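You operate a simulated robot arm through the tools that you are given. There is no shell and no other tool.

You are at the controls of a simulated robot arm. One attempt, no reset.

Task
Try the cell in the holder at 3 A: RECHECK if the load stops, else GOOD.
Fine: load input off, then holder switch off, before the cell moves or a stop is cleared; load cleared.

The check looks at the end state, three seconds after you hand in, the way a careful person would. Anything else that was tipped, shoved, dropped, spilled or broken makes it a failure.

Robot
A 7-joint arm with a three-finger gripper, fixed in place. Base frame: the origin is on the floor under the middle of its stand, x ahead of it, y to its left, z up; the work surface is at about z = 720. Lengths are in mm, angles in degrees, forces in N, time in s.
With the tool pointing down near the work surface it reaches from about 100 to 880 mm from the base axis. Its first joint turns from -166.0 to 166.0 degrees. Payload 2.94 kg.
The tool frame sits at the grasp point between the pads (the TCP): z along the fingers, y along the line on which they close. The tips reach 30 mm beyond it. The gripper opens to 132 mm; its body begins 107 mm behind the TCP.
Orientation is told as [roll, pitch, yaw] about the base's x, y, z axes, in that order, counted from this pose: with the fingers straight down and closing along the base's y, the tool's x points along the base's -x, its y along +y and its z along -z.

Tools
- The arm moves only by the tool step_arm. Its argument "targets" is a list of rows, each a list of 7 numbers: the gripper command, from -1 (fully open) to 1 (shut), values between in proportion, then the shift along the base's x, y, z in m, then the turn, a rotation vector about the base's x, y, z in degrees. In form: [[jaw, tx, ty, tz, rx, ry, rz], ...]. A call has 1 to 20 rows; each row is the pose to reach, as a shift and turn from the pose commanded when the call began. A row lasts 0.2 s, in which the tool goes at most 50 mm and 8.6 degrees; a call with a longer step from one row to the next is refused whole, and so is a gripper value outside its range. A pose out of reach is approached as far as the arm can. The call stops where the force on the tool passes 90 N (or 10 N more than at its start, if that is more) or the arm is blocked; 0.2 s more then pass. Each finger travels about 37.4 mm/s and halts on what it meets, pressing with about 21 N; the grip force reading is that of the motor and also rises with nothing between the fingers. The clock runs only during rows and for 0.2 s after the last one: add rows that repeat a pose to give the fingers time. The reply holds the time, the measured pose of the TCP, the force on the tool along the base axes, the opening and the grip force, in the units named above and with some noise, with the torque about the TCP (base axes, N m) and any sound that the robot's microphone picked up.
- Cameras (640 x 400 px; columns grow to the right, rows downward): "scene" is fixed at [398.4, -649.6, 1319.6]; the picture's right is [0.94, -0.34, 0.00], its down [-0.14, -0.40, -0.91] and it looks along [0.31, 0.85, -0.42] (base axes); focal length 346 px, centre (320, 200). "wrist" rides on the gripper at [72, 3, -144] in the tool frame; the picture's right is [-0.04, 1.00, 0.00], its down [-0.88, -0.04, -0.48] and it looks along [-0.47, -0.02, 0.88] (tool axes); focal length 256 px, centre (320, 200). There is no depth. A picture from a camera that has moved, and an enlarged one, comes with that camera's place and axes in the base frame and with its lens.
- grab_frame(camera): a new picture of that camera. No time passes.
- lift_body(by): moves the trunk up (or, below 0, down) by that many mm; the arm rides with it, the base frame stays. It gives what a move gives, with no picture.
- close_up(camera, box): a new picture of the part [left, top, right, bottom] of that camera's present view, enlarged. No time passes.
- close_job(): hands the job in; it is judged then, once.

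Nothing tells you positions but the pictures and the camera data. Unless the task says otherwise, let go and move clear before handing in.

The tools are called after ">>>" by a JSON object that holds its "name" and its "arguments". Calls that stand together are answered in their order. step_arm: Moves the arm, as the interface text tells. Its arguments: {"type":"object","properties":{"targets":{"type":"array","items":{"type":"array","items":{"type":"number"}}}},"required":["targets"]} The other tools are called the same way: lift_body (by) moves the trunk up or down; grab_frame (camera) takes a picture; close_up (camera, box) takes an enlarged picture of a part of a camera's view; close_job () hands the job in.

At the start:

```text
t: 0.0
position: [532.4, 212.9, 1058.2]
tool_rot: [-0.1, 0.0, 0.0]
ft_force: [0.6, 0.0, 0.1]
ft_torque: [0.02, 0.03, 0.01]
opening: 132.0
grasp_force: 0.2
trunk travel left (down, up): [-250.0, 290.0]
```

scene: 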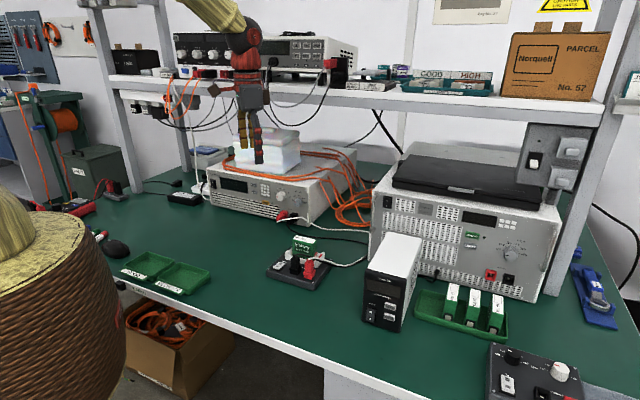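
wrist: 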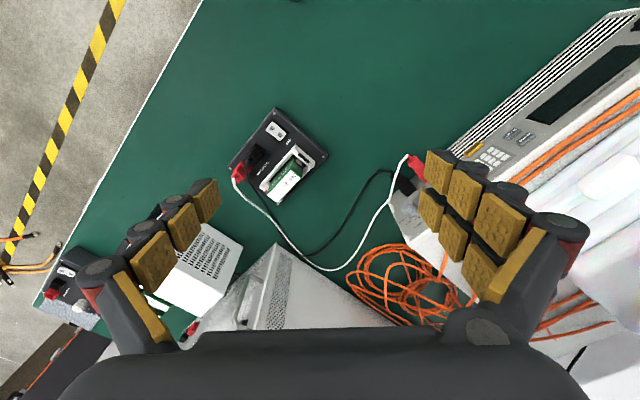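

I see a bench with a cell holder (cell in it) wired to a supply-like instrument, an electronic load on the right, trays at left and several boxes. I'll zoom in on the details before moving anything.

>>> {"name": "close_up", "arguments": {"camera": "scene", "box": [240, 210, 360, 300]}}

>>> {"name": "close_up", "arguments": {"camera": "scene", "box": [370, 150, 570, 300]}}

>>> {"name": "close_up", "arguments": {"camera": "scene", "box": [100, 230, 230, 310]}}

>>> {"name": "close_up", "arguments": {"camera": "scene", "box": [350, 220, 520, 340]}}

>>> {"name": "close_up", "arguments": {"camera": "scene", "box": [470, 100, 640, 400]}}

>>> {"name": "close_up", "arguments": {"camera": "scene", "box": [190, 130, 350, 230]}}

>>> {"name": "close_up", "arguments": {"camera": "wrist", "box": [200, 90, 360, 220]}}

```text
4.44 times, centred on (300, 255) of scene
camera zoom: at [398.4, -649.6, 1319.6], right [0.94, -0.34, 0.0], down [-0.14, -0.4, -0.91], along [0.31, 0.85, -0.42], focal length 1538 px, centre (409, -44)
```

zoom: 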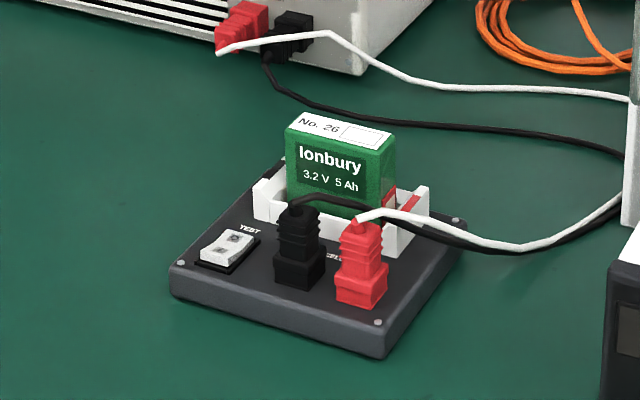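

```text
2.67 times, centred on (470, 225) of scene
camera zoom: at [398.4, -649.6, 1319.6], right [0.94, -0.34, 0.0], down [-0.14, -0.4, -0.91], along [0.31, 0.85, -0.42], focal length 922 px, centre (-80, 133)
```

zoom: 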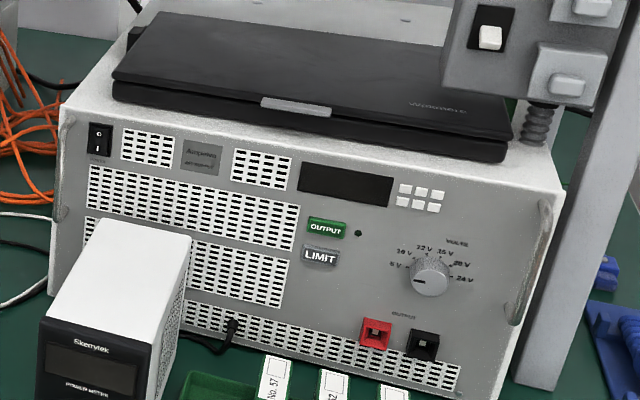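

```text
4.92 times, centred on (165, 270) of scene
camera zoom: at [398.4, -649.6, 1319.6], right [0.94, -0.34, 0.0], down [-0.14, -0.4, -0.91], along [0.31, 0.85, -0.42], focal length 1703 px, centre (1083, -145)
```

zoom: 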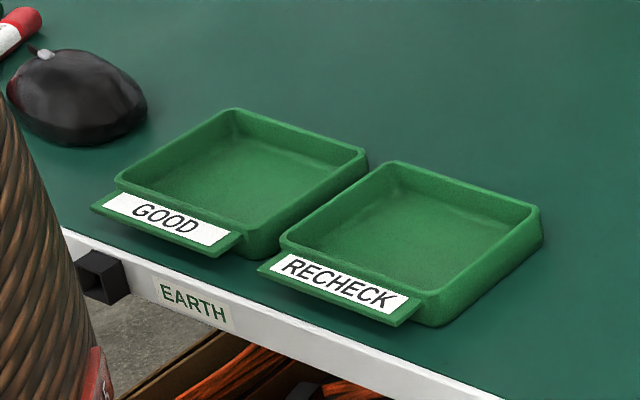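

```text
3.33 times, centred on (435, 280) of scene
camera zoom: at [398.4, -649.6, 1319.6], right [0.94, -0.34, 0.0], down [-0.14, -0.4, -0.91], along [0.31, 0.85, -0.42], focal length 1153 px, centre (-63, -67)
```

zoom: 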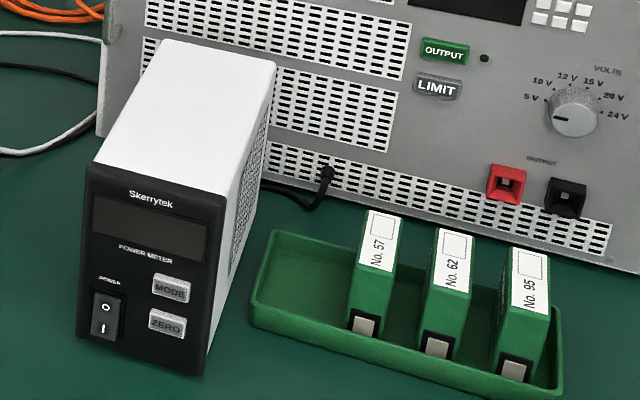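

```text
1.33 times, centred on (555, 250) of scene
camera zoom: at [398.4, -649.6, 1319.6], right [0.94, -0.34, 0.0], down [-0.14, -0.4, -0.91], along [0.31, 0.85, -0.42], focal length 461 px, centre (7, 133)
```

zoom: 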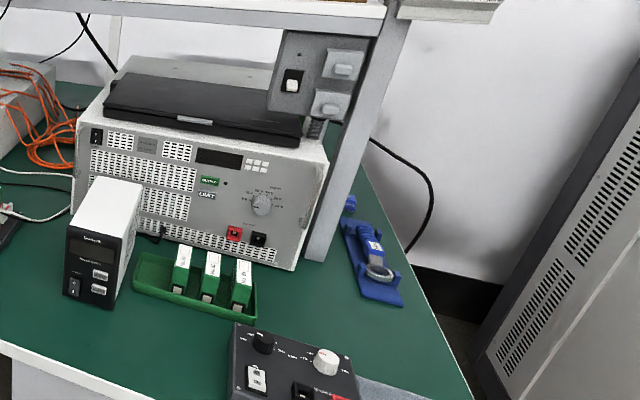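

```text
4.00 times, centred on (270, 180) of scene
camera zoom: at [398.4, -649.6, 1319.6], right [0.94, -0.34, 0.0], down [-0.14, -0.4, -0.91], along [0.31, 0.85, -0.42], focal length 1384 px, centre (520, 280)
```

zoom: 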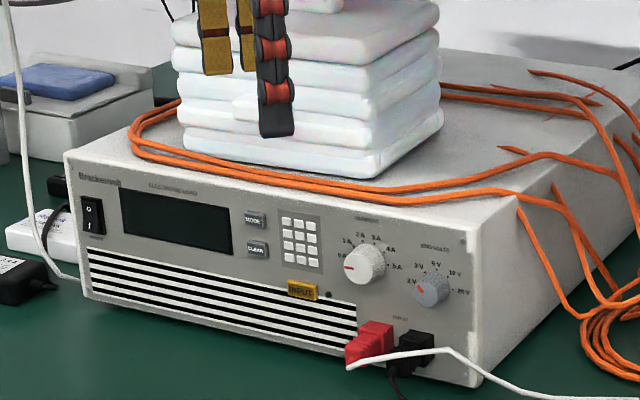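

```text
3.08 times, centred on (280, 155) of wrist
camera zoom: at [459.3, 215.0, 1200.7], right [0.04, 1.0, 0.0], down [0.88, -0.04, 0.48], along [0.47, -0.02, -0.88], focal length 788 px, centre (443, 338)
```

zoom: 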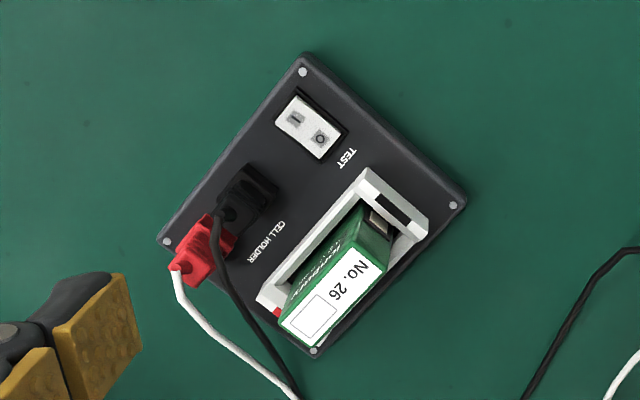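

The electronic load is the left instrument (power rocker, MODE/CLEAR, INPUT button, CURRENT and END VOLTS knobs); holder with cell No. 26 has a TEST switch. I'll look at finer detail of the load's front panel and holder.

>>> {"name": "close_up", "arguments": {"camera": "scene", "box": [260, 180, 315, 215]}}

>>> {"name": "close_up", "arguments": {"camera": "scene", "box": [205, 170, 265, 205]}}

>>> {"name": "close_up", "arguments": {"camera": "scene", "box": [245, 175, 285, 215]}}

>>> {"name": "close_up", "arguments": {"camera": "scene", "box": [265, 250, 305, 285]}}

>>> {"name": "close_up", "arguments": {"camera": "scene", "box": [80, 60, 370, 210]}}

>>> {"name": "close_up", "arguments": {"camera": "wrist", "box": [400, 0, 640, 200]}}

```text
11.43 times, centred on (288, 198) of scene
camera zoom: at [398.4, -649.6, 1319.6], right [0.94, -0.34, 0.0], down [-0.14, -0.4, -0.91], along [0.31, 0.85, -0.42], focal length 3954 px, centre (691, 229)
```

zoom: 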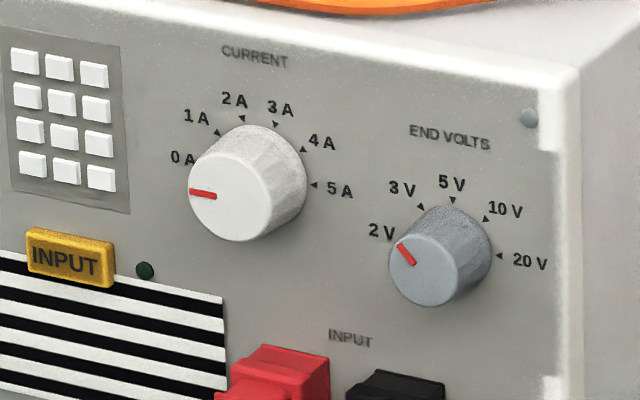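

```text
10.67 times, centred on (235, 188) of scene
camera zoom: at [398.4, -649.6, 1319.6], right [0.94, -0.34, 0.0], down [-0.14, -0.4, -0.91], along [0.31, 0.85, -0.42], focal length 3690 px, centre (1227, 333)
```

zoom: 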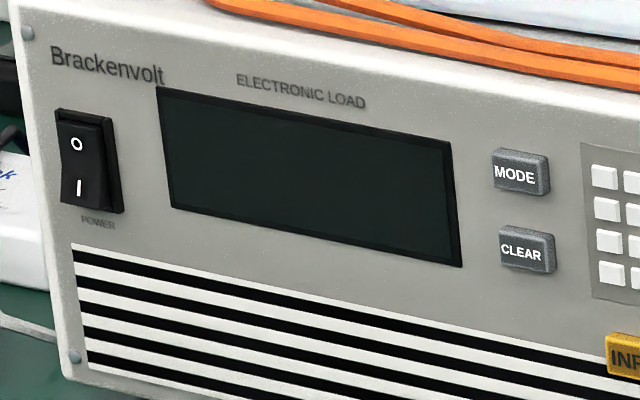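

```text
10.00 times, centred on (265, 195) of scene
camera zoom: at [398.4, -649.6, 1319.6], right [0.94, -0.34, 0.0], down [-0.14, -0.4, -0.91], along [0.31, 0.85, -0.42], focal length 3459 px, centre (870, 250)
```

zoom: 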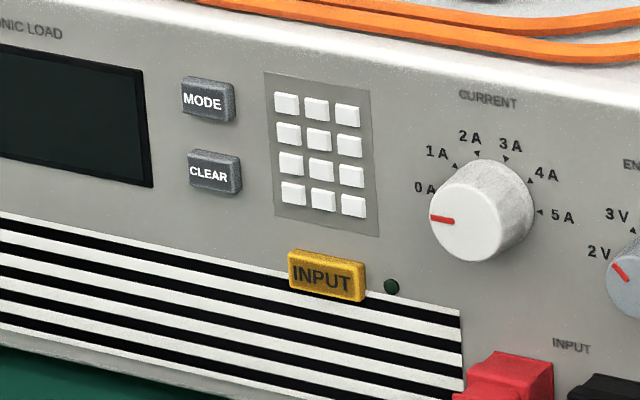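

```text
11.43 times, centred on (285, 268) of scene
camera zoom: at [398.4, -649.6, 1319.6], right [0.94, -0.34, 0.0], down [-0.14, -0.4, -0.91], along [0.31, 0.85, -0.42], focal length 3954 px, centre (720, -571)
```

zoom: 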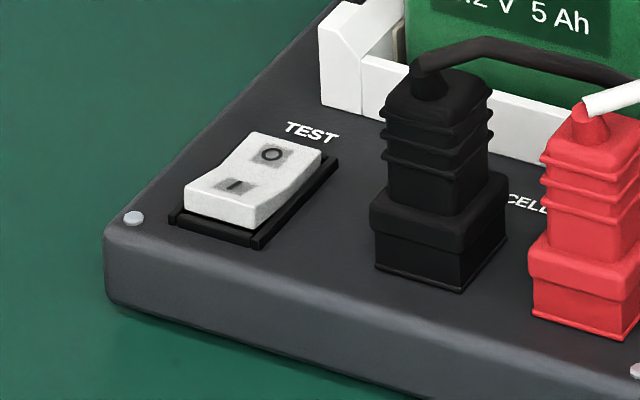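

```text
2.21 times, centred on (225, 135) of scene
camera zoom: at [398.4, -649.6, 1319.6], right [0.94, -0.34, 0.0], down [-0.14, -0.4, -0.91], along [0.31, 0.85, -0.42], focal length 763 px, centre (530, 343)
```

zoom: 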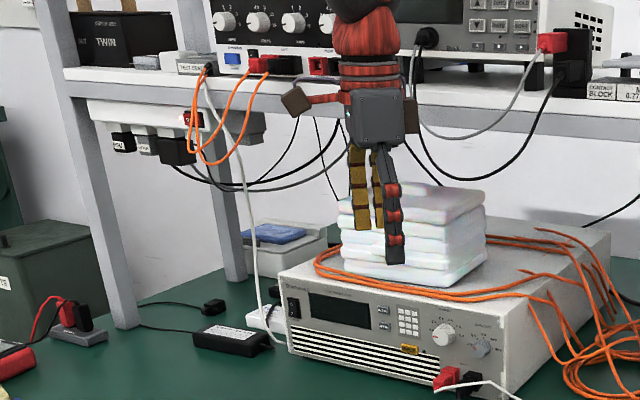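

```text
2.00 times, centred on (520, 100) of wrist
camera zoom: at [459.3, 215.0, 1200.7], right [0.04, 1.0, 0.0], down [0.88, -0.04, 0.48], along [0.47, -0.02, -0.88], focal length 512 px, centre (-80, 400)
```

zoom: 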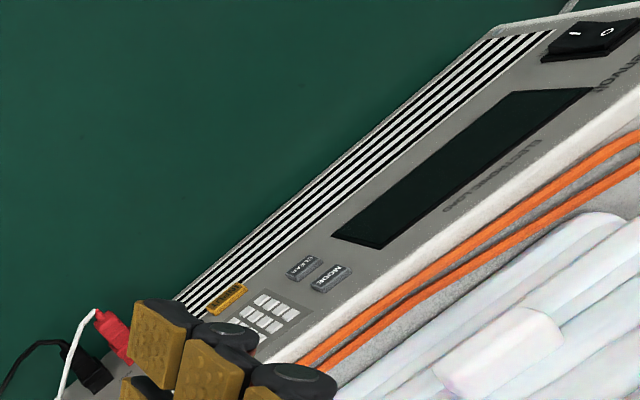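

The load's display is dark (rocker probably at O), CURRENT is at 0 A and END VOLTS at 2 V; the panel lies around (585, 530) facing the robot at about 45°. I'll tilt the tool toward the panel from a distance to get a better look with the wrist camera.

>>> {"name": "step_arm", "arguments": {"targets": [[-1, -0.005, 0.022, -0.017, 2.14, -4.68, 5.19], [-1, -0.01, 0.045, -0.035, 4.29, -9.36, 10.38], [-1, -0.015, 0.067, -0.052, 6.43, -14.03, 15.57], [-1, -0.02, 0.09, -0.07, 8.58, -18.71, 20.76], [-1, -0.025, 0.113, -0.088, 10.72, -23.39, 25.94], [-1, -0.03, 0.135, -0.105, 12.87, -28.07, 31.13], [-1, -0.035, 0.158, -0.123, 15.01, -32.74, 36.32], [-1, -0.04, 0.18, -0.14, 17.16, -37.42, 41.51], [-1, -0.045, 0.203, -0.158, 19.3, -42.1, 46.7], [-1, -0.045, 0.203, -0.158, 19.3, -42.1, 46.7]]}}

>>> {"name": "grab_frame", "arguments": {"camera": "wrist"}}

>>> {"name": "grab_frame", "arguments": {"camera": "scene"}}

```text
t: 2.2
position: [483.2, 417.3, 898.7]
tool_rot: [-1.3, -44.7, 52.0]
ft_force: [3.7, -0.2, 0.8]
ft_torque: [0.06, 0.36, -0.01]
opening: 131.9
grasp_force: 0.0
out of reach, approached as far as the arm can: row 8, 9
trunk travel left (down, up): [-250.0, 290.0]
```

```text
taken
camera wrist: at [384.7, 300.7, 950.2], right [-0.76, 0.65, 0.01], down [0.2, 0.21, 0.96], along [0.62, 0.73, -0.29], focal length 256 px, centre (320, 200)
```

wrist: 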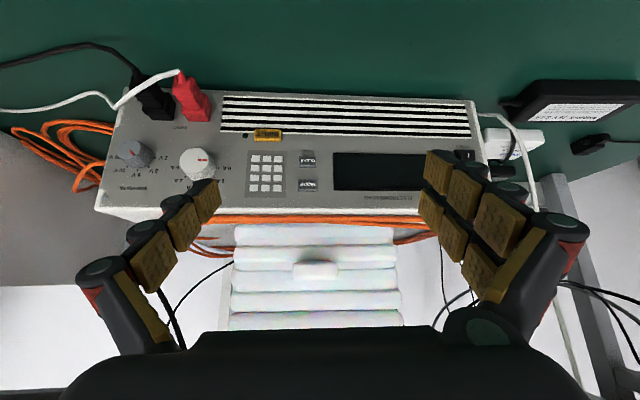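

```text
taken
```

scene: 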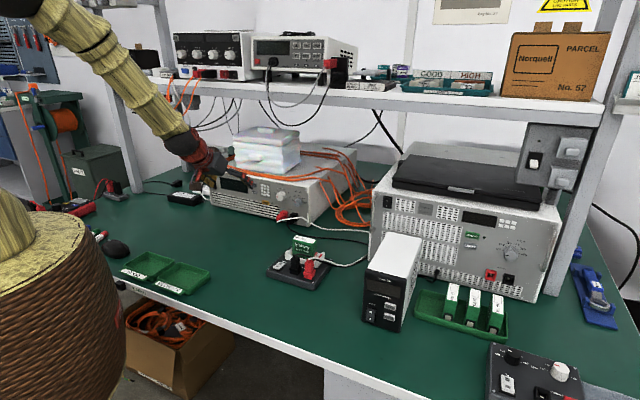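

The panel view works (upside-down); the arm was near a limit here, missing by ~2–3°. I'll zoom in on the rocker, knobs and buttons.

>>> {"name": "close_up", "arguments": {"camera": "wrist", "box": [100, 90, 340, 220]}}

>>> {"name": "close_up", "arguments": {"camera": "wrist", "box": [320, 80, 520, 220]}}

>>> {"name": "close_up", "arguments": {"camera": "scene", "box": [160, 100, 300, 230]}}

```text
2.67 times, centred on (220, 155) of wrist
camera zoom: at [384.7, 300.7, 950.2], right [-0.76, 0.65, 0.01], down [0.2, 0.21, 0.96], along [0.62, 0.73, -0.29], focal length 683 px, centre (587, 320)
```

zoom: 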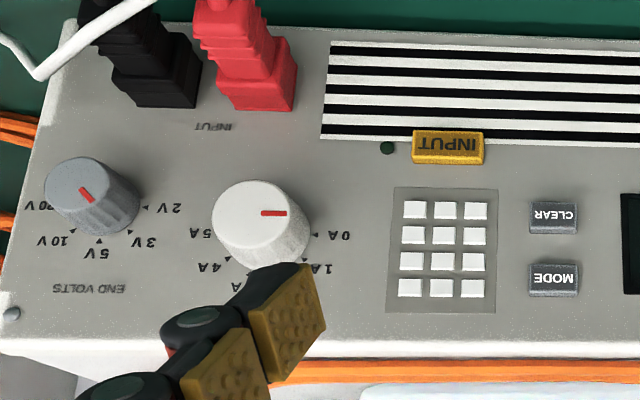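

```text
2.86 times, centred on (420, 150) of wrist
camera zoom: at [384.7, 300.7, 950.2], right [-0.76, 0.65, 0.01], down [0.2, 0.21, 0.96], along [0.62, 0.73, -0.29], focal length 731 px, centre (34, 343)
```

zoom: 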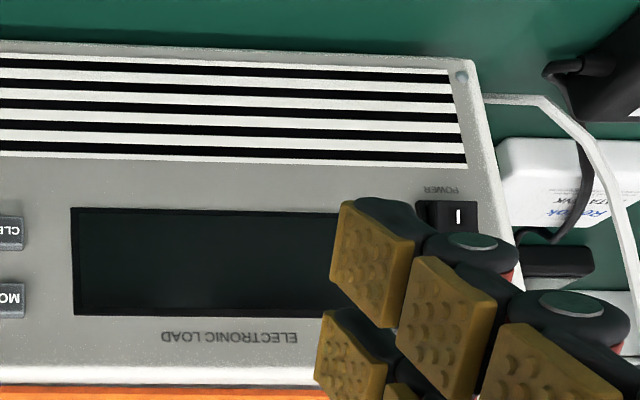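

```text
3.08 times, centred on (230, 165) of scene
camera zoom: at [398.4, -649.6, 1319.6], right [0.94, -0.34, 0.0], down [-0.14, -0.4, -0.91], along [0.31, 0.85, -0.42], focal length 1064 px, centre (597, 308)
```

zoom: 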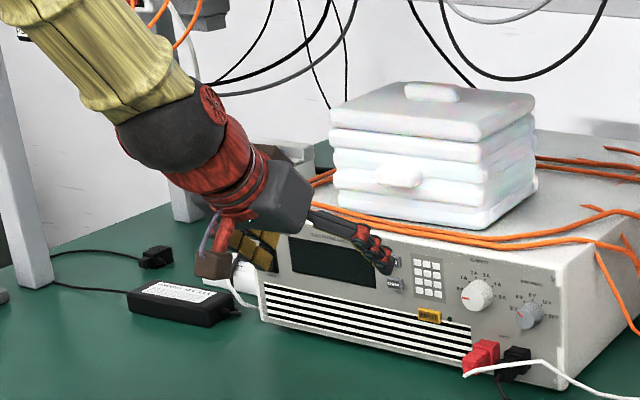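

Triangulating both views: INPUT ≈ (596,459,793), CLEAR ≈ (562,489,825), CURRENT knob face ≈ (642,405,831), power rocker ≈ (428,625,820). I'll close the gripper in free space to see the fingertip geometry and correct the yaw slightly.

>>> {"name": "step_arm", "arguments": {"targets": [[0, 0, 0, 0, 0, 0, -2], [1, 0, 0, 0, 0, 0, -4], [1, 0, 0, 0, 0, 0, -4], [1, 0, 0, 0, 0, 0, -4], [1, 0, 0, 0, 0, 0, -4], [1, 0, 0, 0, 0, 0, -4], [1, 0, 0, 0, 0, 0, -4], [1, 0, 0, 0, 0, 0, -4], [1, 0, 0, 0, 0, 0, -4], [1, 0, 0, 0, 0, 0, -4], [1, 0, 0, 0, 0, 0, -4]]}}

>>> {"name": "grab_frame", "arguments": {"camera": "wrist"}}

>>> {"name": "close_up", "arguments": {"camera": "scene", "box": [160, 100, 300, 230]}}

```text
t: 4.6
position: [485.1, 417.2, 900.5]
tool_rot: [0.0, -45.0, 45.3]
ft_force: [0.9, -0.2, -0.3]
ft_torque: [-0.02, 0.01, 0.0]
opening: 0.3
grasp_force: 21.4
trunk travel left (down, up): [-250.0, 290.0]
```

```text
taken
camera wrist: at [376.5, 309.0, 950.0], right [-0.69, 0.72, 0.03], down [0.23, 0.18, 0.96], along [0.69, 0.67, -0.29], focal length 256 px, centre (320, 200)
```

wrist: 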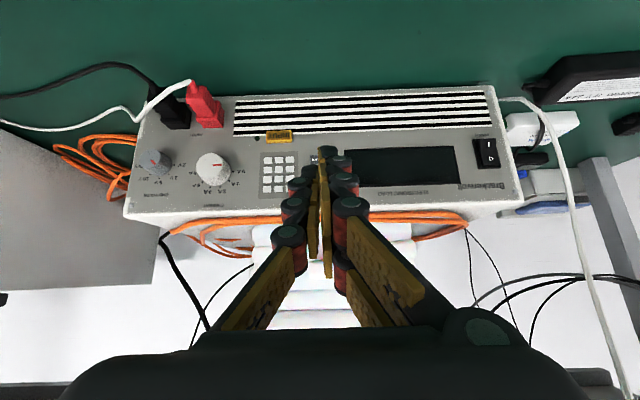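

```text
3.08 times, centred on (230, 165) of scene
camera zoom: at [398.4, -649.6, 1319.6], right [0.94, -0.34, 0.0], down [-0.14, -0.4, -0.91], along [0.31, 0.85, -0.42], focal length 1064 px, centre (597, 308)
```

zoom: 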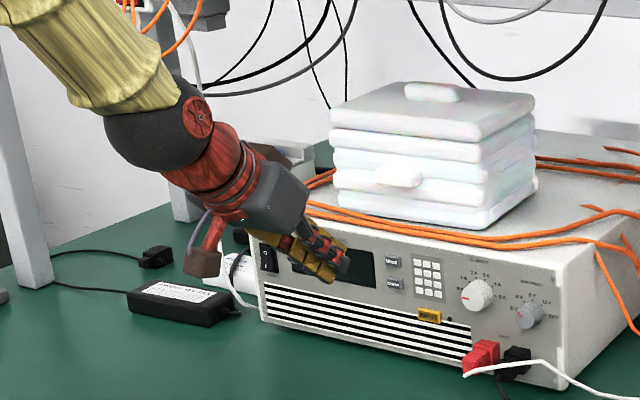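

>>> {"name": "close_up", "arguments": {"camera": "wrist", "box": [260, 120, 400, 260]}}

>>> {"name": "close_up", "arguments": {"camera": "wrist", "box": [460, 120, 530, 190]}}

>>> {"name": "close_up", "arguments": {"camera": "scene", "box": [225, 150, 265, 190]}}

>>> {"name": "close_up", "arguments": {"camera": "scene", "box": [208, 175, 228, 195]}}

```text
2.86 times, centred on (330, 190) of wrist
camera zoom: at [376.5, 309.0, 950.0], right [-0.69, 0.72, 0.03], down [0.23, 0.18, 0.96], along [0.69, 0.67, -0.29], focal length 731 px, centre (291, 229)
```

zoom: 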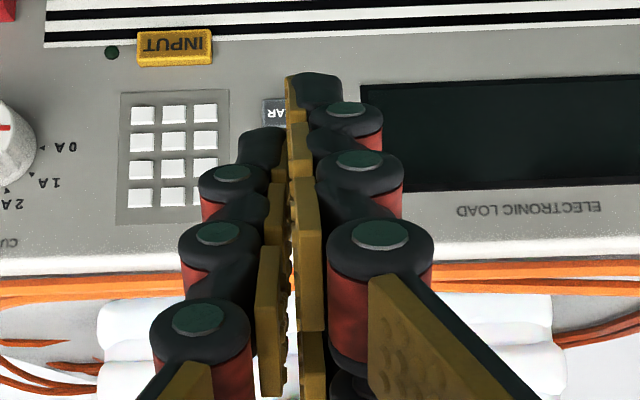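

```text
5.71 times, centred on (495, 155) of wrist
camera zoom: at [376.5, 309.0, 950.0], right [-0.69, 0.72, 0.03], down [0.23, 0.18, 0.96], along [0.69, 0.67, -0.29], focal length 1463 px, centre (-680, 457)
```

zoom: 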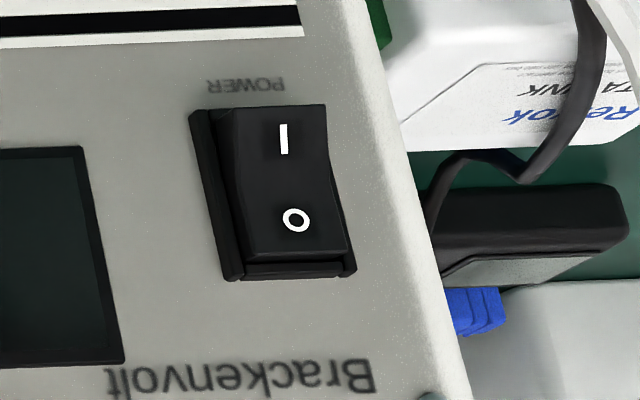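

```text
10.00 times, centred on (245, 170) of scene
camera zoom: at [398.4, -649.6, 1319.6], right [0.94, -0.34, 0.0], down [-0.14, -0.4, -0.91], along [0.31, 0.85, -0.42], focal length 3459 px, centre (1070, 500)
```

zoom: 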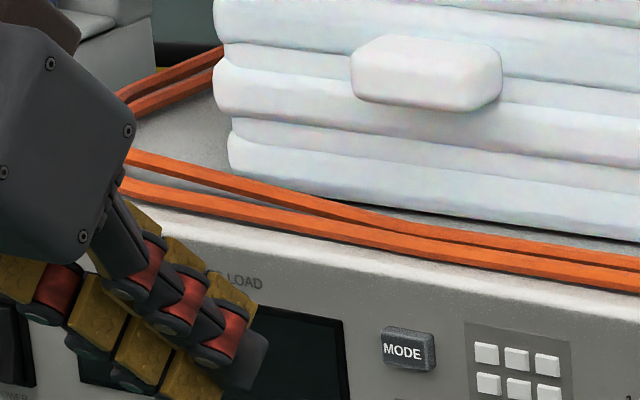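

```text
16.00 times, centred on (218, 185) of scene
camera zoom: at [398.4, -649.6, 1319.6], right [0.94, -0.34, 0.0], down [-0.14, -0.4, -0.91], along [0.31, 0.85, -0.42], focal length 5535 px, centre (1952, 440)
```

zoom: 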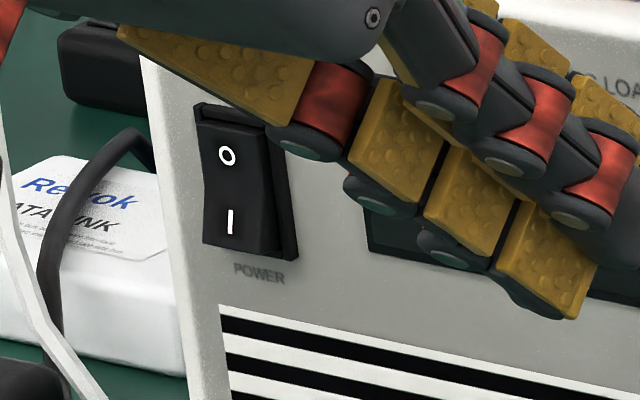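

The rocker reads as off (O pressed in, I proud), and the closed gripper's upper finger is the foremost tip when tilted 45°. I'll move to a stand-off in front of the rocker's I end.

>>> {"name": "step_arm", "arguments": {"targets": [[1, -0.017, 0.025, -0.013, 0, 0, 0], [1, -0.035, 0.051, -0.026, 0, 0, 0], [1, -0.052, 0.076, -0.04, 0, 0, 0], [1, -0.069, 0.101, -0.053, 0, 0, 0], [1, -0.087, 0.127, -0.066, 0, 0, 0], [1, -0.104, 0.152, -0.079, 0, 0, 0], [1, -0.104, 0.152, -0.079, 0, 0, 0]]}}

>>> {"name": "grab_frame", "arguments": {"camera": "wrist"}}

>>> {"name": "close_up", "arguments": {"camera": "scene", "box": [150, 130, 290, 230]}}

```text
t: 6.2
position: [461.5, 473.0, 832.9]
tool_rot: [3.3, -42.4, 46.3]
ft_force: [-0.2, 0.5, 0.5]
ft_torque: [-0.01, -0.01, 0.0]
opening: 0.2
grasp_force: 21.1
out of reach, approached as far as the arm can: row 1, 2, 3, 4, 5, 6, 7
trunk travel left (down, up): [-250.0, 290.0]
```

```text
taken
camera wrist: at [359.5, 359.0, 889.9], right [-0.73, 0.68, 0.07], down [0.27, 0.19, 0.94], along [0.63, 0.7, -0.33], focal length 256 px, centre (320, 200)
```

wrist: 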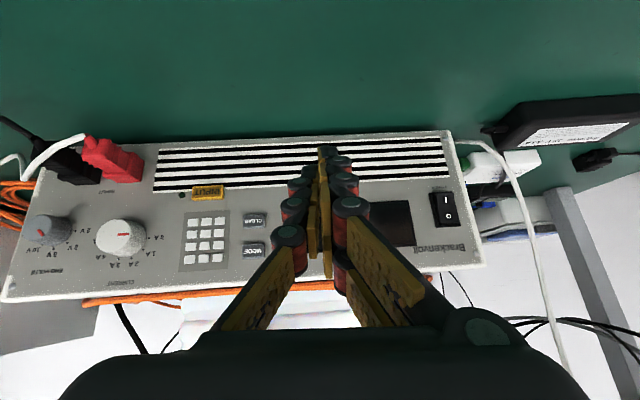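

```text
4.00 times, centred on (220, 180) of scene
camera zoom: at [398.4, -649.6, 1319.6], right [0.94, -0.34, 0.0], down [-0.14, -0.4, -0.91], along [0.31, 0.85, -0.42], focal length 1384 px, centre (720, 280)
```

zoom: 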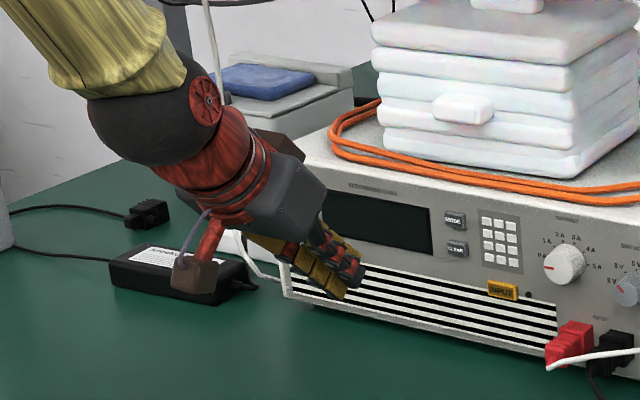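

The 45° pose low at the panel hits a wrist limit because the forearm is too steep, so I'll back off, raise the tool, and then lower the trunk to flatten the forearm.

>>> {"name": "step_arm", "arguments": {"targets": [[1, 0.007, -0.027, 0.02, -2, 2, 0], [1, 0.014, -0.054, 0.045, -5, 4.9, 0], [1, 0.02, -0.08, 0.075, -8, 7.9, 0], [1, 0.027, -0.107, 0.105, -12, 11.9, 0], [1, 0.034, -0.134, 0.135, -16, 15.8, 0], [1, 0.04, -0.161, 0.165, -20, 19.8, 0], [1, 0.047, -0.188, 0.195, -24, 23.7, 0], [1, 0.054, -0.214, 0.225, -28, 27.7, 0], [1, 0.06, -0.241, 0.245, -32, 31.6, 0], [1, 0.067, -0.268, 0.259, -32, 31.6, 0], [1, 0.067, -0.268, 0.259, -32, 31.6, 0]]}}

>>> {"name": "grab_frame", "arguments": {"camera": "scene"}}

```text
t: 8.6
position: [524.0, 206.9, 1095.0]
tool_rot: [3.9, 2.4, 46.0]
ft_force: [0.2, 0.3, 0.8]
ft_torque: [0.03, -0.01, 0.0]
opening: 0.0
grasp_force: 20.8
trunk travel left (down, up): [-250.0, 290.0]
```

```text
taken
```

scene: 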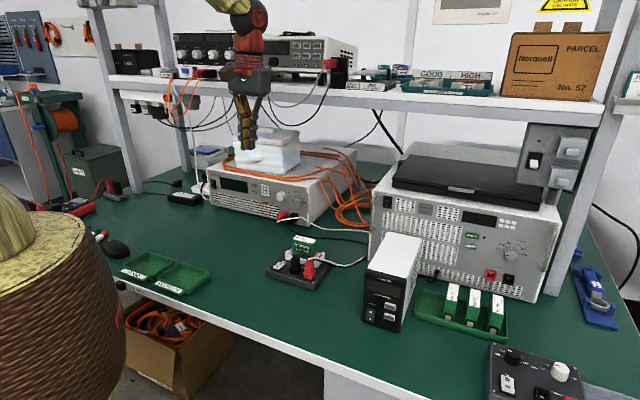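

Now hovering at (524, 207, 1095) clear of everything; I'll lower the trunk by 200 mm.

>>> {"name": "lift_body", "arguments": {"by": -200}}

>>> {"name": "grab_frame", "arguments": {"camera": "scene"}}

```text
t: 10.8
position: [523.4, 206.1, 894.9]
tool_rot: [4.0, 2.4, 46.0]
ft_force: [0.3, -0.5, -0.3]
ft_torque: [-0.03, 0.01, 0.0]
opening: 0.3
grasp_force: 21.3
trunk travel left (down, up): [-50.0, 490.0]
```

```text
taken
```

scene: 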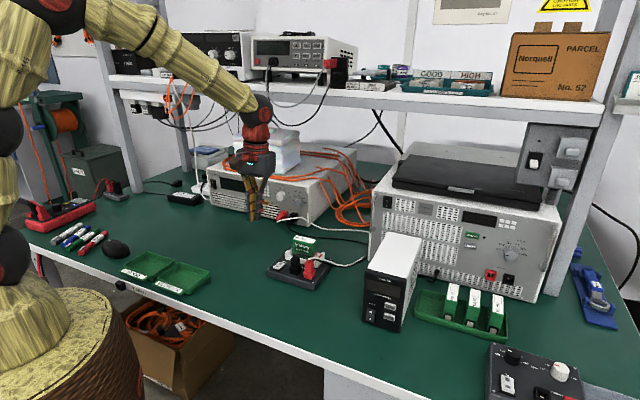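

Trunk lowered cleanly. Now I'll level the tool, move left in front of the panel, then pitch to 45° toward the rocker.

>>> {"name": "step_arm", "arguments": {"targets": [[1, -0.017, 0.037, 0, -0.2, -0.8, -0.1], [1, -0.034, 0.075, 0, -0.4, -1.5, -0.2], [1, -0.051, 0.112, 0, -0.5, -2.3, -0.4], [1, -0.069, 0.149, 0, -0.7, -3.0, -0.5], [1, -0.086, 0.187, 0, -0.9, -3.8, -0.6], [1, -0.103, 0.224, 0, -1.05, -4.55, -0.7], [1, -0.103, 0.224, 0, -1.05, -4.55, -0.7]]}}

>>> {"name": "step_arm", "arguments": {"targets": [[1, -0.006, 0.023, -0.012, 5.33, -5.27, 0], [1, -0.012, 0.046, -0.025, 10.67, -10.53, 0], [1, -0.018, 0.069, -0.037, 16, -15.8, 0], [1, -0.025, 0.092, -0.049, 21.3, -21.07, 0], [1, -0.031, 0.115, -0.062, 26.67, -26.33, 0], [1, -0.037, 0.138, -0.074, 32, -31.6, 0], [1, -0.037, 0.138, -0.074, 32, -31.6, 0]]}}

>>> {"name": "grab_frame", "arguments": {"camera": "wrist"}}

>>> {"name": "grab_frame", "arguments": {"camera": "scene"}}

```text
t: 12.4
position: [419.6, 431.6, 893.7]
tool_rot: [-0.1, 0.0, 45.3]
ft_force: [0.2, 0.1, 0.0]
ft_torque: [-0.02, -0.02, 0.02]
opening: 0.0
grasp_force: 20.8
trunk travel left (down, up): [-50.0, 490.0]
```

```text
t: 14.0
position: [380.0, 566.7, 821.5]
tool_rot: [0.1, -45.1, 45.2]
ft_force: [-0.6, -1.2, -1.3]
ft_torque: [0.11, -0.14, 0.01]
opening: 0.0
grasp_force: 21.2
trunk travel left (down, up): [-50.0, 490.0]
```

```text
taken
camera wrist: at [270.8, 459.1, 870.6], right [-0.69, 0.72, 0.03], down [0.23, 0.17, 0.96], along [0.69, 0.67, -0.28], focal length 256 px, centre (320, 200)
```

wrist: 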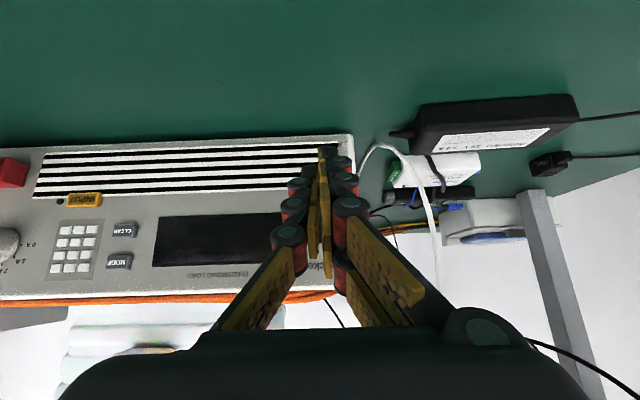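

```text
taken
```

scene: 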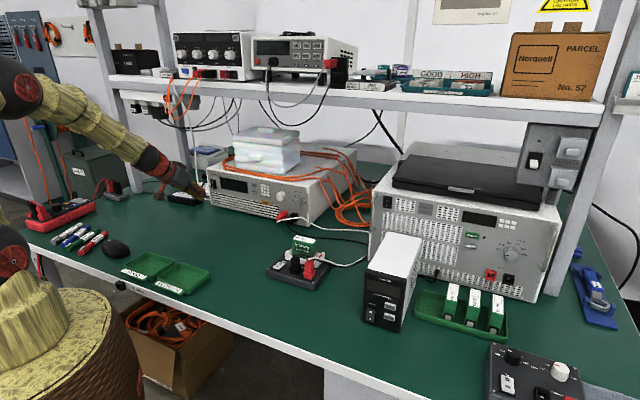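

Pose reached. Checking finger alignment with the rocker in close-up.

>>> {"name": "close_up", "arguments": {"camera": "scene", "box": [180, 160, 240, 210]}}

>>> {"name": "close_up", "arguments": {"camera": "wrist", "box": [260, 120, 400, 260]}}

```text
8.00 times, centred on (210, 185) of scene
camera zoom: at [398.4, -649.6, 1319.6], right [0.94, -0.34, 0.0], down [-0.14, -0.4, -0.91], along [0.31, 0.85, -0.42], focal length 2767 px, centre (1200, 320)
```

zoom: 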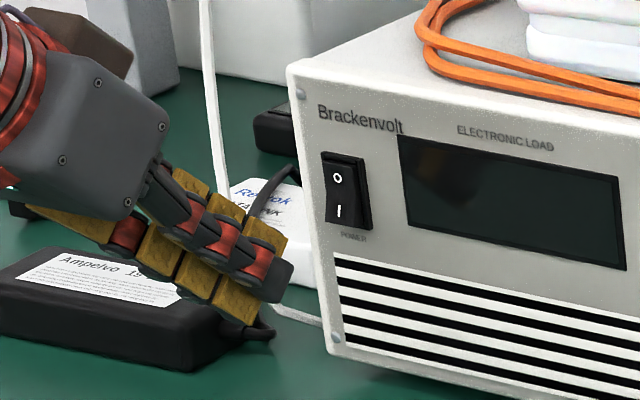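

```text
2.86 times, centred on (330, 190) of wrist
camera zoom: at [270.8, 459.1, 870.6], right [-0.69, 0.72, 0.03], down [0.23, 0.17, 0.96], along [0.69, 0.67, -0.28], focal length 731 px, centre (291, 229)
```

zoom: 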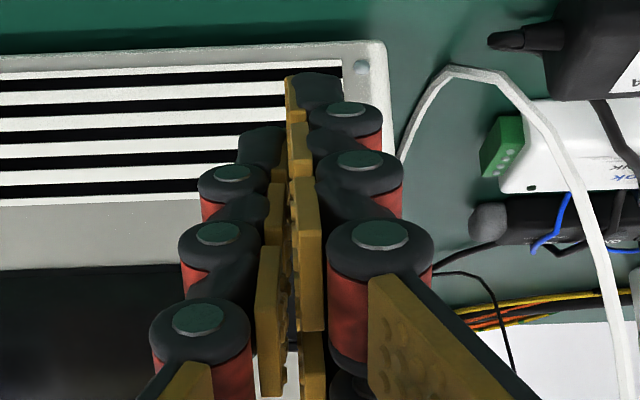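

The tip is laterally aligned; I'll lower ~9 mm so the contact lands on the I half below the pivot, and advance most of the gap.

>>> {"name": "step_arm", "arguments": {"targets": [[1, 0, 0, -0.009, 0, 0, 0], [1, 0.007, 0.007, -0.009, 0, 0, 0], [1, 0.014, 0.014, -0.009, 0, 0, 0], [1, 0.02, 0.02, -0.009, 0, 0, 0], [1, 0.02, 0.02, -0.009, 0, 0, 0]]}}

>>> {"name": "close_up", "arguments": {"camera": "scene", "box": [195, 165, 235, 205]}}

```text
t: 15.2
position: [403.0, 588.5, 812.5]
tool_rot: [0.1, -45.0, 45.3]
ft_force: [0.2, 0.6, 0.1]
ft_torque: [0.04, -0.01, 0.02]
opening: 0.1
grasp_force: 21.0
trunk travel left (down, up): [-50.0, 490.0]
```

```text
10.00 times, centred on (215, 185) of scene
camera zoom: at [398.4, -649.6, 1319.6], right [0.94, -0.34, 0.0], down [-0.14, -0.4, -0.91], along [0.31, 0.85, -0.42], focal length 3459 px, centre (1370, 350)
```

zoom: 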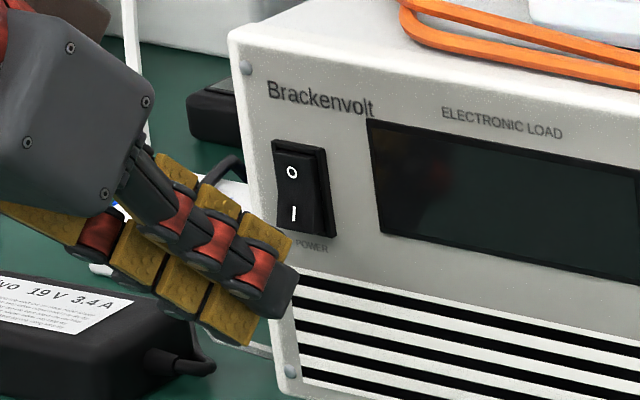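

>>> {"name": "step_arm", "arguments": {"targets": [[1, 0.003, 0.003, 0, 0, 0, 0], [1, 0.005, 0.005, 0, 0, 0, 0], [1, 0.006, 0.006, 0, 0, 0, 0], [1, 0.007, 0.007, 0, 0, 0, 0], [1, 0.007, 0.007, 0, 0, 0, 0]]}}

>>> {"name": "close_up", "arguments": {"camera": "scene", "box": [195, 165, 235, 205]}}

```text
t: 16.4
position: [410.0, 596.3, 811.6]
tool_rot: [0.1, -45.0, 45.2]
ft_force: [-0.3, 0.2, 0.1]
ft_torque: [0.0, -0.03, -0.02]
opening: 0.2
grasp_force: 20.7
trunk travel left (down, up): [-50.0, 490.0]
```

```text
10.00 times, centred on (215, 185) of scene
camera zoom: at [398.4, -649.6, 1319.6], right [0.94, -0.34, 0.0], down [-0.14, -0.4, -0.91], along [0.31, 0.85, -0.42], focal length 3459 px, centre (1370, 350)
```

zoom: 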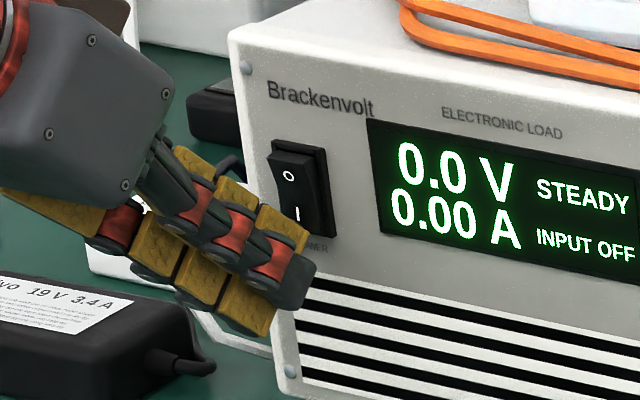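

The load is on: it shows 0.0 V, 0.00 A, STEADY, INPUT OFF. I'll back away from the rocker, raise, and drop the trunk the remaining 50 mm so the tool can approach the CURRENT knob at a flatter angle.

>>> {"name": "step_arm", "arguments": {"targets": [[1, -0.014, -0.014, 0, 0, 0, 0], [1, -0.028, -0.028, 0, 0, 0, 0], [1, -0.042, -0.043, 0.01, 0, 0, 0], [1, -0.042, -0.06, 0.04, 0, 0, 0], [1, -0.03, -0.09, 0.06, 0, 0, 0], [1, -0.01, -0.12, 0.08, 0, 0, 0], [1, 0.02, -0.145, 0.088, 0, 0, 0], [1, 0.05, -0.17, 0.088, 0, 0, 0], [1, 0.05, -0.17, 0.088, 0, 0, 0]]}}

>>> {"name": "lift_body", "arguments": {"by": -48}}

>>> {"name": "grab_frame", "arguments": {"camera": "wrist"}}

>>> {"name": "close_up", "arguments": {"camera": "scene", "box": [195, 160, 315, 235]}}

```text
t: 18.4
position: [459.3, 422.4, 898.5]
tool_rot: [0.0, -44.9, 45.2]
ft_force: [0.0, 1.0, 0.2]
ft_torque: [-0.01, 0.02, 0.03]
opening: 0.0
grasp_force: 21.0
trunk travel left (down, up): [-50.0, 490.0]
```

```text
t: 19.3
position: [460.5, 424.7, 851.9]
tool_rot: [0.0, -45.0, 45.1]
ft_force: [0.7, 0.2, -0.1]
ft_torque: [0.0, -0.02, 0.03]
opening: 0.0
grasp_force: 21.2
trunk travel left (down, up): [-2.0, 538.0]
```

```text
taken
camera wrist: at [349.5, 316.5, 900.8], right [-0.69, 0.73, 0.03], down [0.23, 0.18, 0.96], along [0.69, 0.67, -0.29], focal length 256 px, centre (320, 200)
```

wrist: 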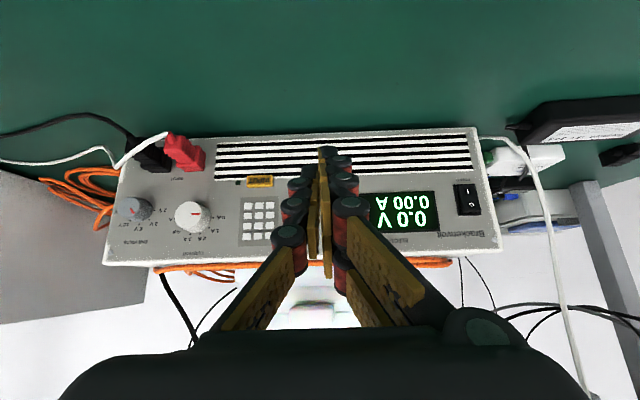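

```text
5.33 times, centred on (255, 198) of scene
camera zoom: at [398.4, -649.6, 1319.6], right [0.94, -0.34, 0.0], down [-0.14, -0.4, -0.91], along [0.31, 0.85, -0.42], focal length 1845 px, centre (667, 213)
```

zoom: 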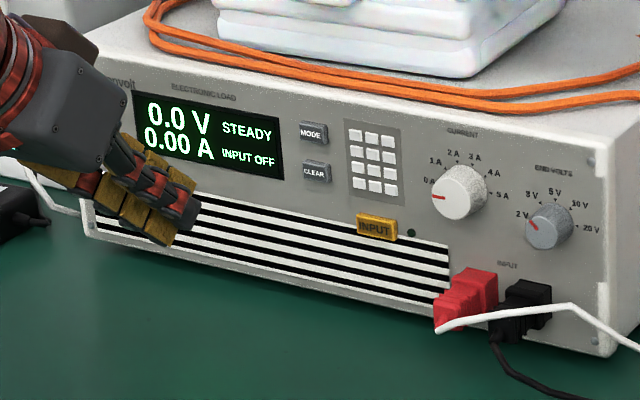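

The display is legible: powered, input off. Now I'll flatten the tilt to 30° below horizontal and move to a stand-off in front of the CURRENT knob with fingers opened to ~46 mm.

>>> {"name": "step_arm", "arguments": {"targets": [[0.8, 0.02, -0.013, -0.002, 1.78, -1.76, 0], [0.6, 0.041, -0.027, -0.005, 3.56, -3.52, 0], [0.303, 0.061, -0.04, -0.007, 5.33, -5.27, 0], [0.303, 0.081, -0.053, -0.01, 7.11, -7.03, 0], [0.303, 0.102, -0.067, -0.012, 8.89, -8.79, 0], [0.303, 0.122, -0.08, -0.014, 10.67, -10.55, 0], [0.303, 0.122, -0.08, -0.014, 10.67, -10.55, 0]]}}

>>> {"name": "grab_frame", "arguments": {"camera": "wrist"}}

>>> {"name": "close_up", "arguments": {"camera": "scene", "box": [225, 160, 325, 230]}}

```text
t: 20.9
position: [581.5, 344.3, 837.3]
tool_rot: [0.1, -60.1, 45.2]
ft_force: [-0.4, -0.2, -0.1]
ft_torque: [0.03, -0.01, -0.01]
opening: 46.0
grasp_force: 0.1
trunk travel left (down, up): [-2.0, 538.0]
```

```text
taken
camera wrist: at [465.9, 230.6, 845.6], right [-0.69, 0.72, 0.04], down [0.05, -0.01, 1.0], along [0.72, 0.7, -0.03], focal length 256 px, centre (320, 200)
```

wrist: 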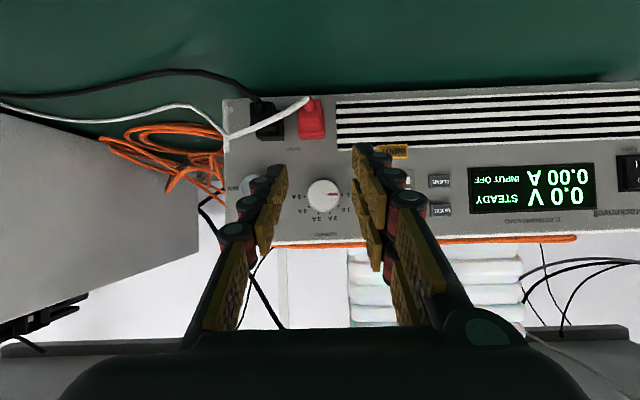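

```text
5.71 times, centred on (275, 195) of scene
camera zoom: at [398.4, -649.6, 1319.6], right [0.94, -0.34, 0.0], down [-0.14, -0.4, -0.91], along [0.31, 0.85, -0.42], focal length 1977 px, centre (577, 229)
```

zoom: 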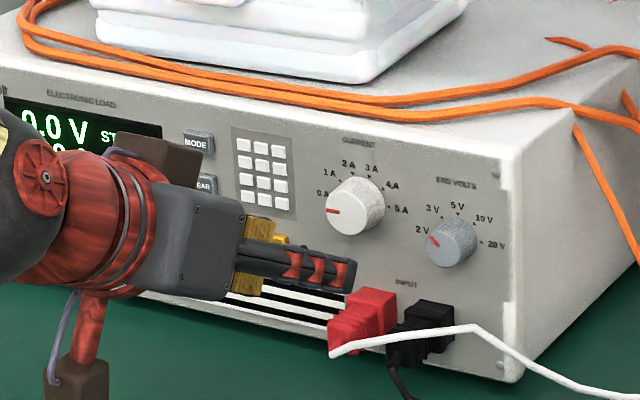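

>>> {"name": "close_up", "arguments": {"camera": "wrist", "box": [230, 110, 430, 250]}}

>>> {"name": "close_up", "arguments": {"camera": "scene", "box": [255, 175, 315, 220]}}

```text
2.86 times, centred on (330, 180) of wrist
camera zoom: at [465.9, 230.6, 845.6], right [-0.69, 0.72, 0.04], down [0.05, -0.01, 1.0], along [0.72, 0.7, -0.03], focal length 731 px, centre (291, 257)
```

zoom: 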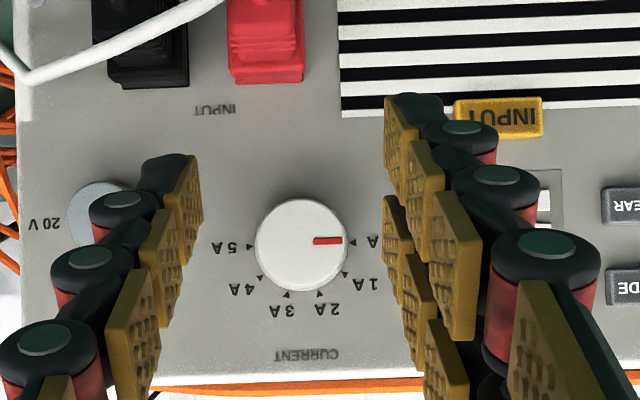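

```text
8.89 times, centred on (285, 198) of scene
camera zoom: at [398.4, -649.6, 1319.6], right [0.94, -0.34, 0.0], down [-0.14, -0.4, -0.91], along [0.31, 0.85, -0.42], focal length 3075 px, centre (631, 222)
```

zoom: 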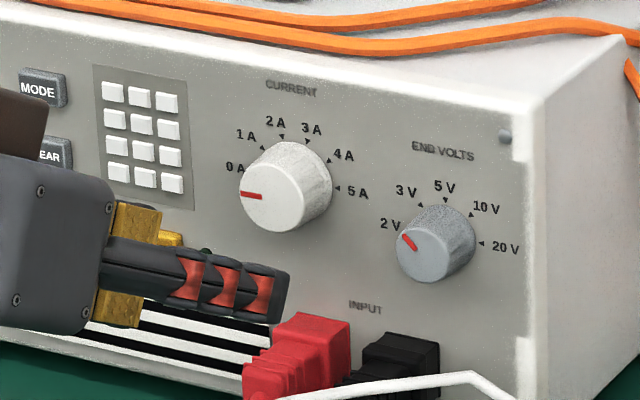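

Knob position agrees from both views: front ≈ (641, 405, 832), ~31 mm across, needing 108° clockwise for 3 A. I'll pre-rotate the hand counter-clockwise 27° about the knob axis at the stand-off and check reachability.

>>> {"name": "step_arm", "arguments": {"targets": [[0.303, -0.0005, 0.0005, 0, -4.75, -4.8, 0], [0.303, -0.001, 0.001, 0, -9.49, -9.6, 0], [0.303, -0.0016, 0.0016, 0.0005, -14.2, -14.4, 0], [0.303, -0.0022, 0.0022, 0.001, -18.98, -19.2, 0], [0.303, -0.0022, 0.0022, 0.001, -18.98, -19.2, 0]]}}

>>> {"name": "close_up", "arguments": {"camera": "wrist", "box": [200, 80, 440, 280]}}

>>> {"name": "close_up", "arguments": {"camera": "scene", "box": [225, 160, 325, 230]}}

```text
t: 22.1
position: [576.7, 346.3, 836.7]
tool_rot: [-45.5, -50.5, 83.5]
ft_force: [-0.1, 0.5, 0.6]
ft_torque: [-0.01, 0.0, -0.01]
opening: 46.0
grasp_force: 0.1
trunk travel left (down, up): [-2.0, 538.0]
```

```text
2.00 times, centred on (320, 180) of wrist
camera zoom: at [460.5, 235.8, 843.6], right [-0.63, 0.65, -0.42], down [-0.28, 0.31, 0.91], along [0.73, 0.69, -0.02], focal length 512 px, centre (320, 240)
```

zoom: 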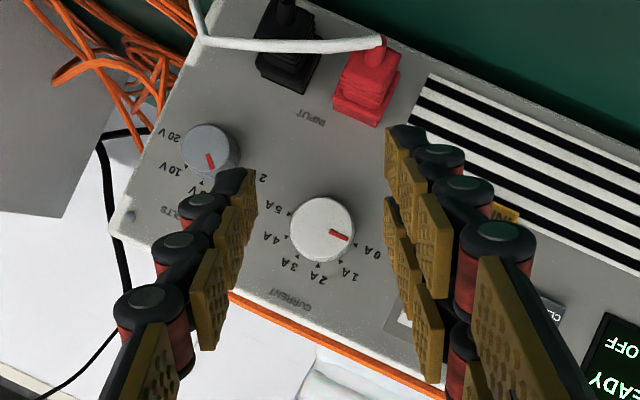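

```text
5.71 times, centred on (275, 195) of scene
camera zoom: at [398.4, -649.6, 1319.6], right [0.94, -0.34, 0.0], down [-0.14, -0.4, -0.91], along [0.31, 0.85, -0.42], focal length 1977 px, centre (577, 229)
```

zoom: 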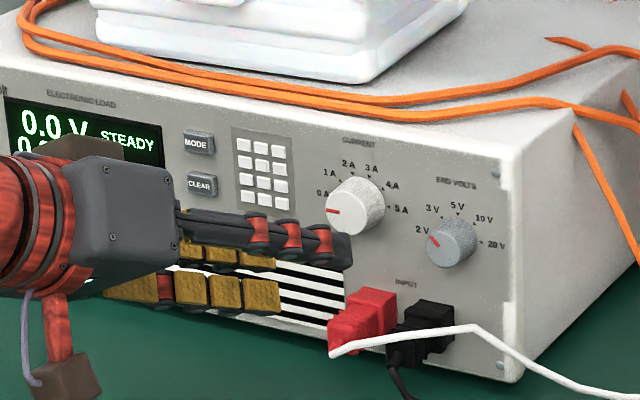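

The pose is reachable. I'll raise ~2.5 mm (in the tilted frame) and advance toward the knob.

>>> {"name": "step_arm", "arguments": {"targets": [[0.303, 0.0127, 0.015, 0.0022, 0, 0, 0], [0.303, 0.0257, 0.028, 0.0022, 0, 0, 0], [0.303, 0.0347, 0.037, 0.0022, 0, 0, 0], [0.303, 0.0382, 0.041, 0.0022, 0, 0, 0], [0.303, 0.0382, 0.041, 0.0022, 0, 0, 0]]}}

>>> {"name": "close_up", "arguments": {"camera": "wrist", "box": [240, 100, 400, 240]}}

>>> {"name": "close_up", "arguments": {"camera": "scene", "box": [250, 170, 310, 215]}}

```text
t: 23.3
position: [617.9, 387.1, 840.2]
tool_rot: [-45.4, -50.5, 83.3]
ft_force: [-0.4, -0.9, 0.3]
ft_torque: [-0.01, 0.0, -0.01]
opening: 46.0
grasp_force: 0.0
trunk travel left (down, up): [-2.0, 538.0]
```

```text
2.86 times, centred on (320, 170) of wrist
camera zoom: at [499.3, 276.8, 846.3], right [-0.63, 0.65, -0.42], down [-0.28, 0.31, 0.91], along [0.73, 0.69, -0.02], focal length 731 px, centre (320, 286)
```

zoom: 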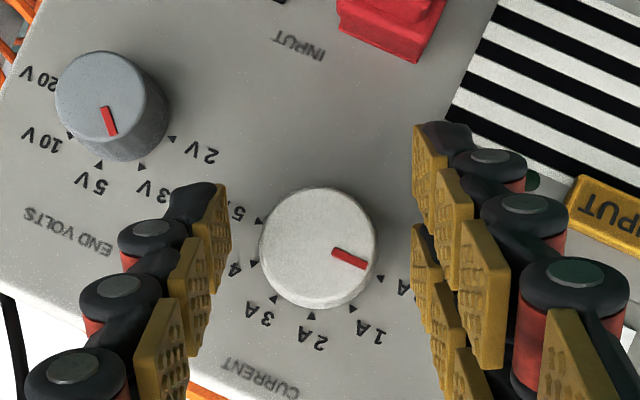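

```text
8.89 times, centred on (280, 192) of scene
camera zoom: at [398.4, -649.6, 1319.6], right [0.94, -0.34, 0.0], down [-0.14, -0.4, -0.91], along [0.31, 0.85, -0.42], focal length 3075 px, centre (676, 267)
```

zoom: 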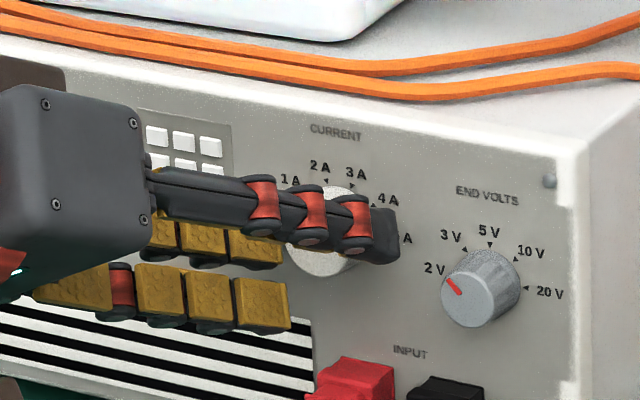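

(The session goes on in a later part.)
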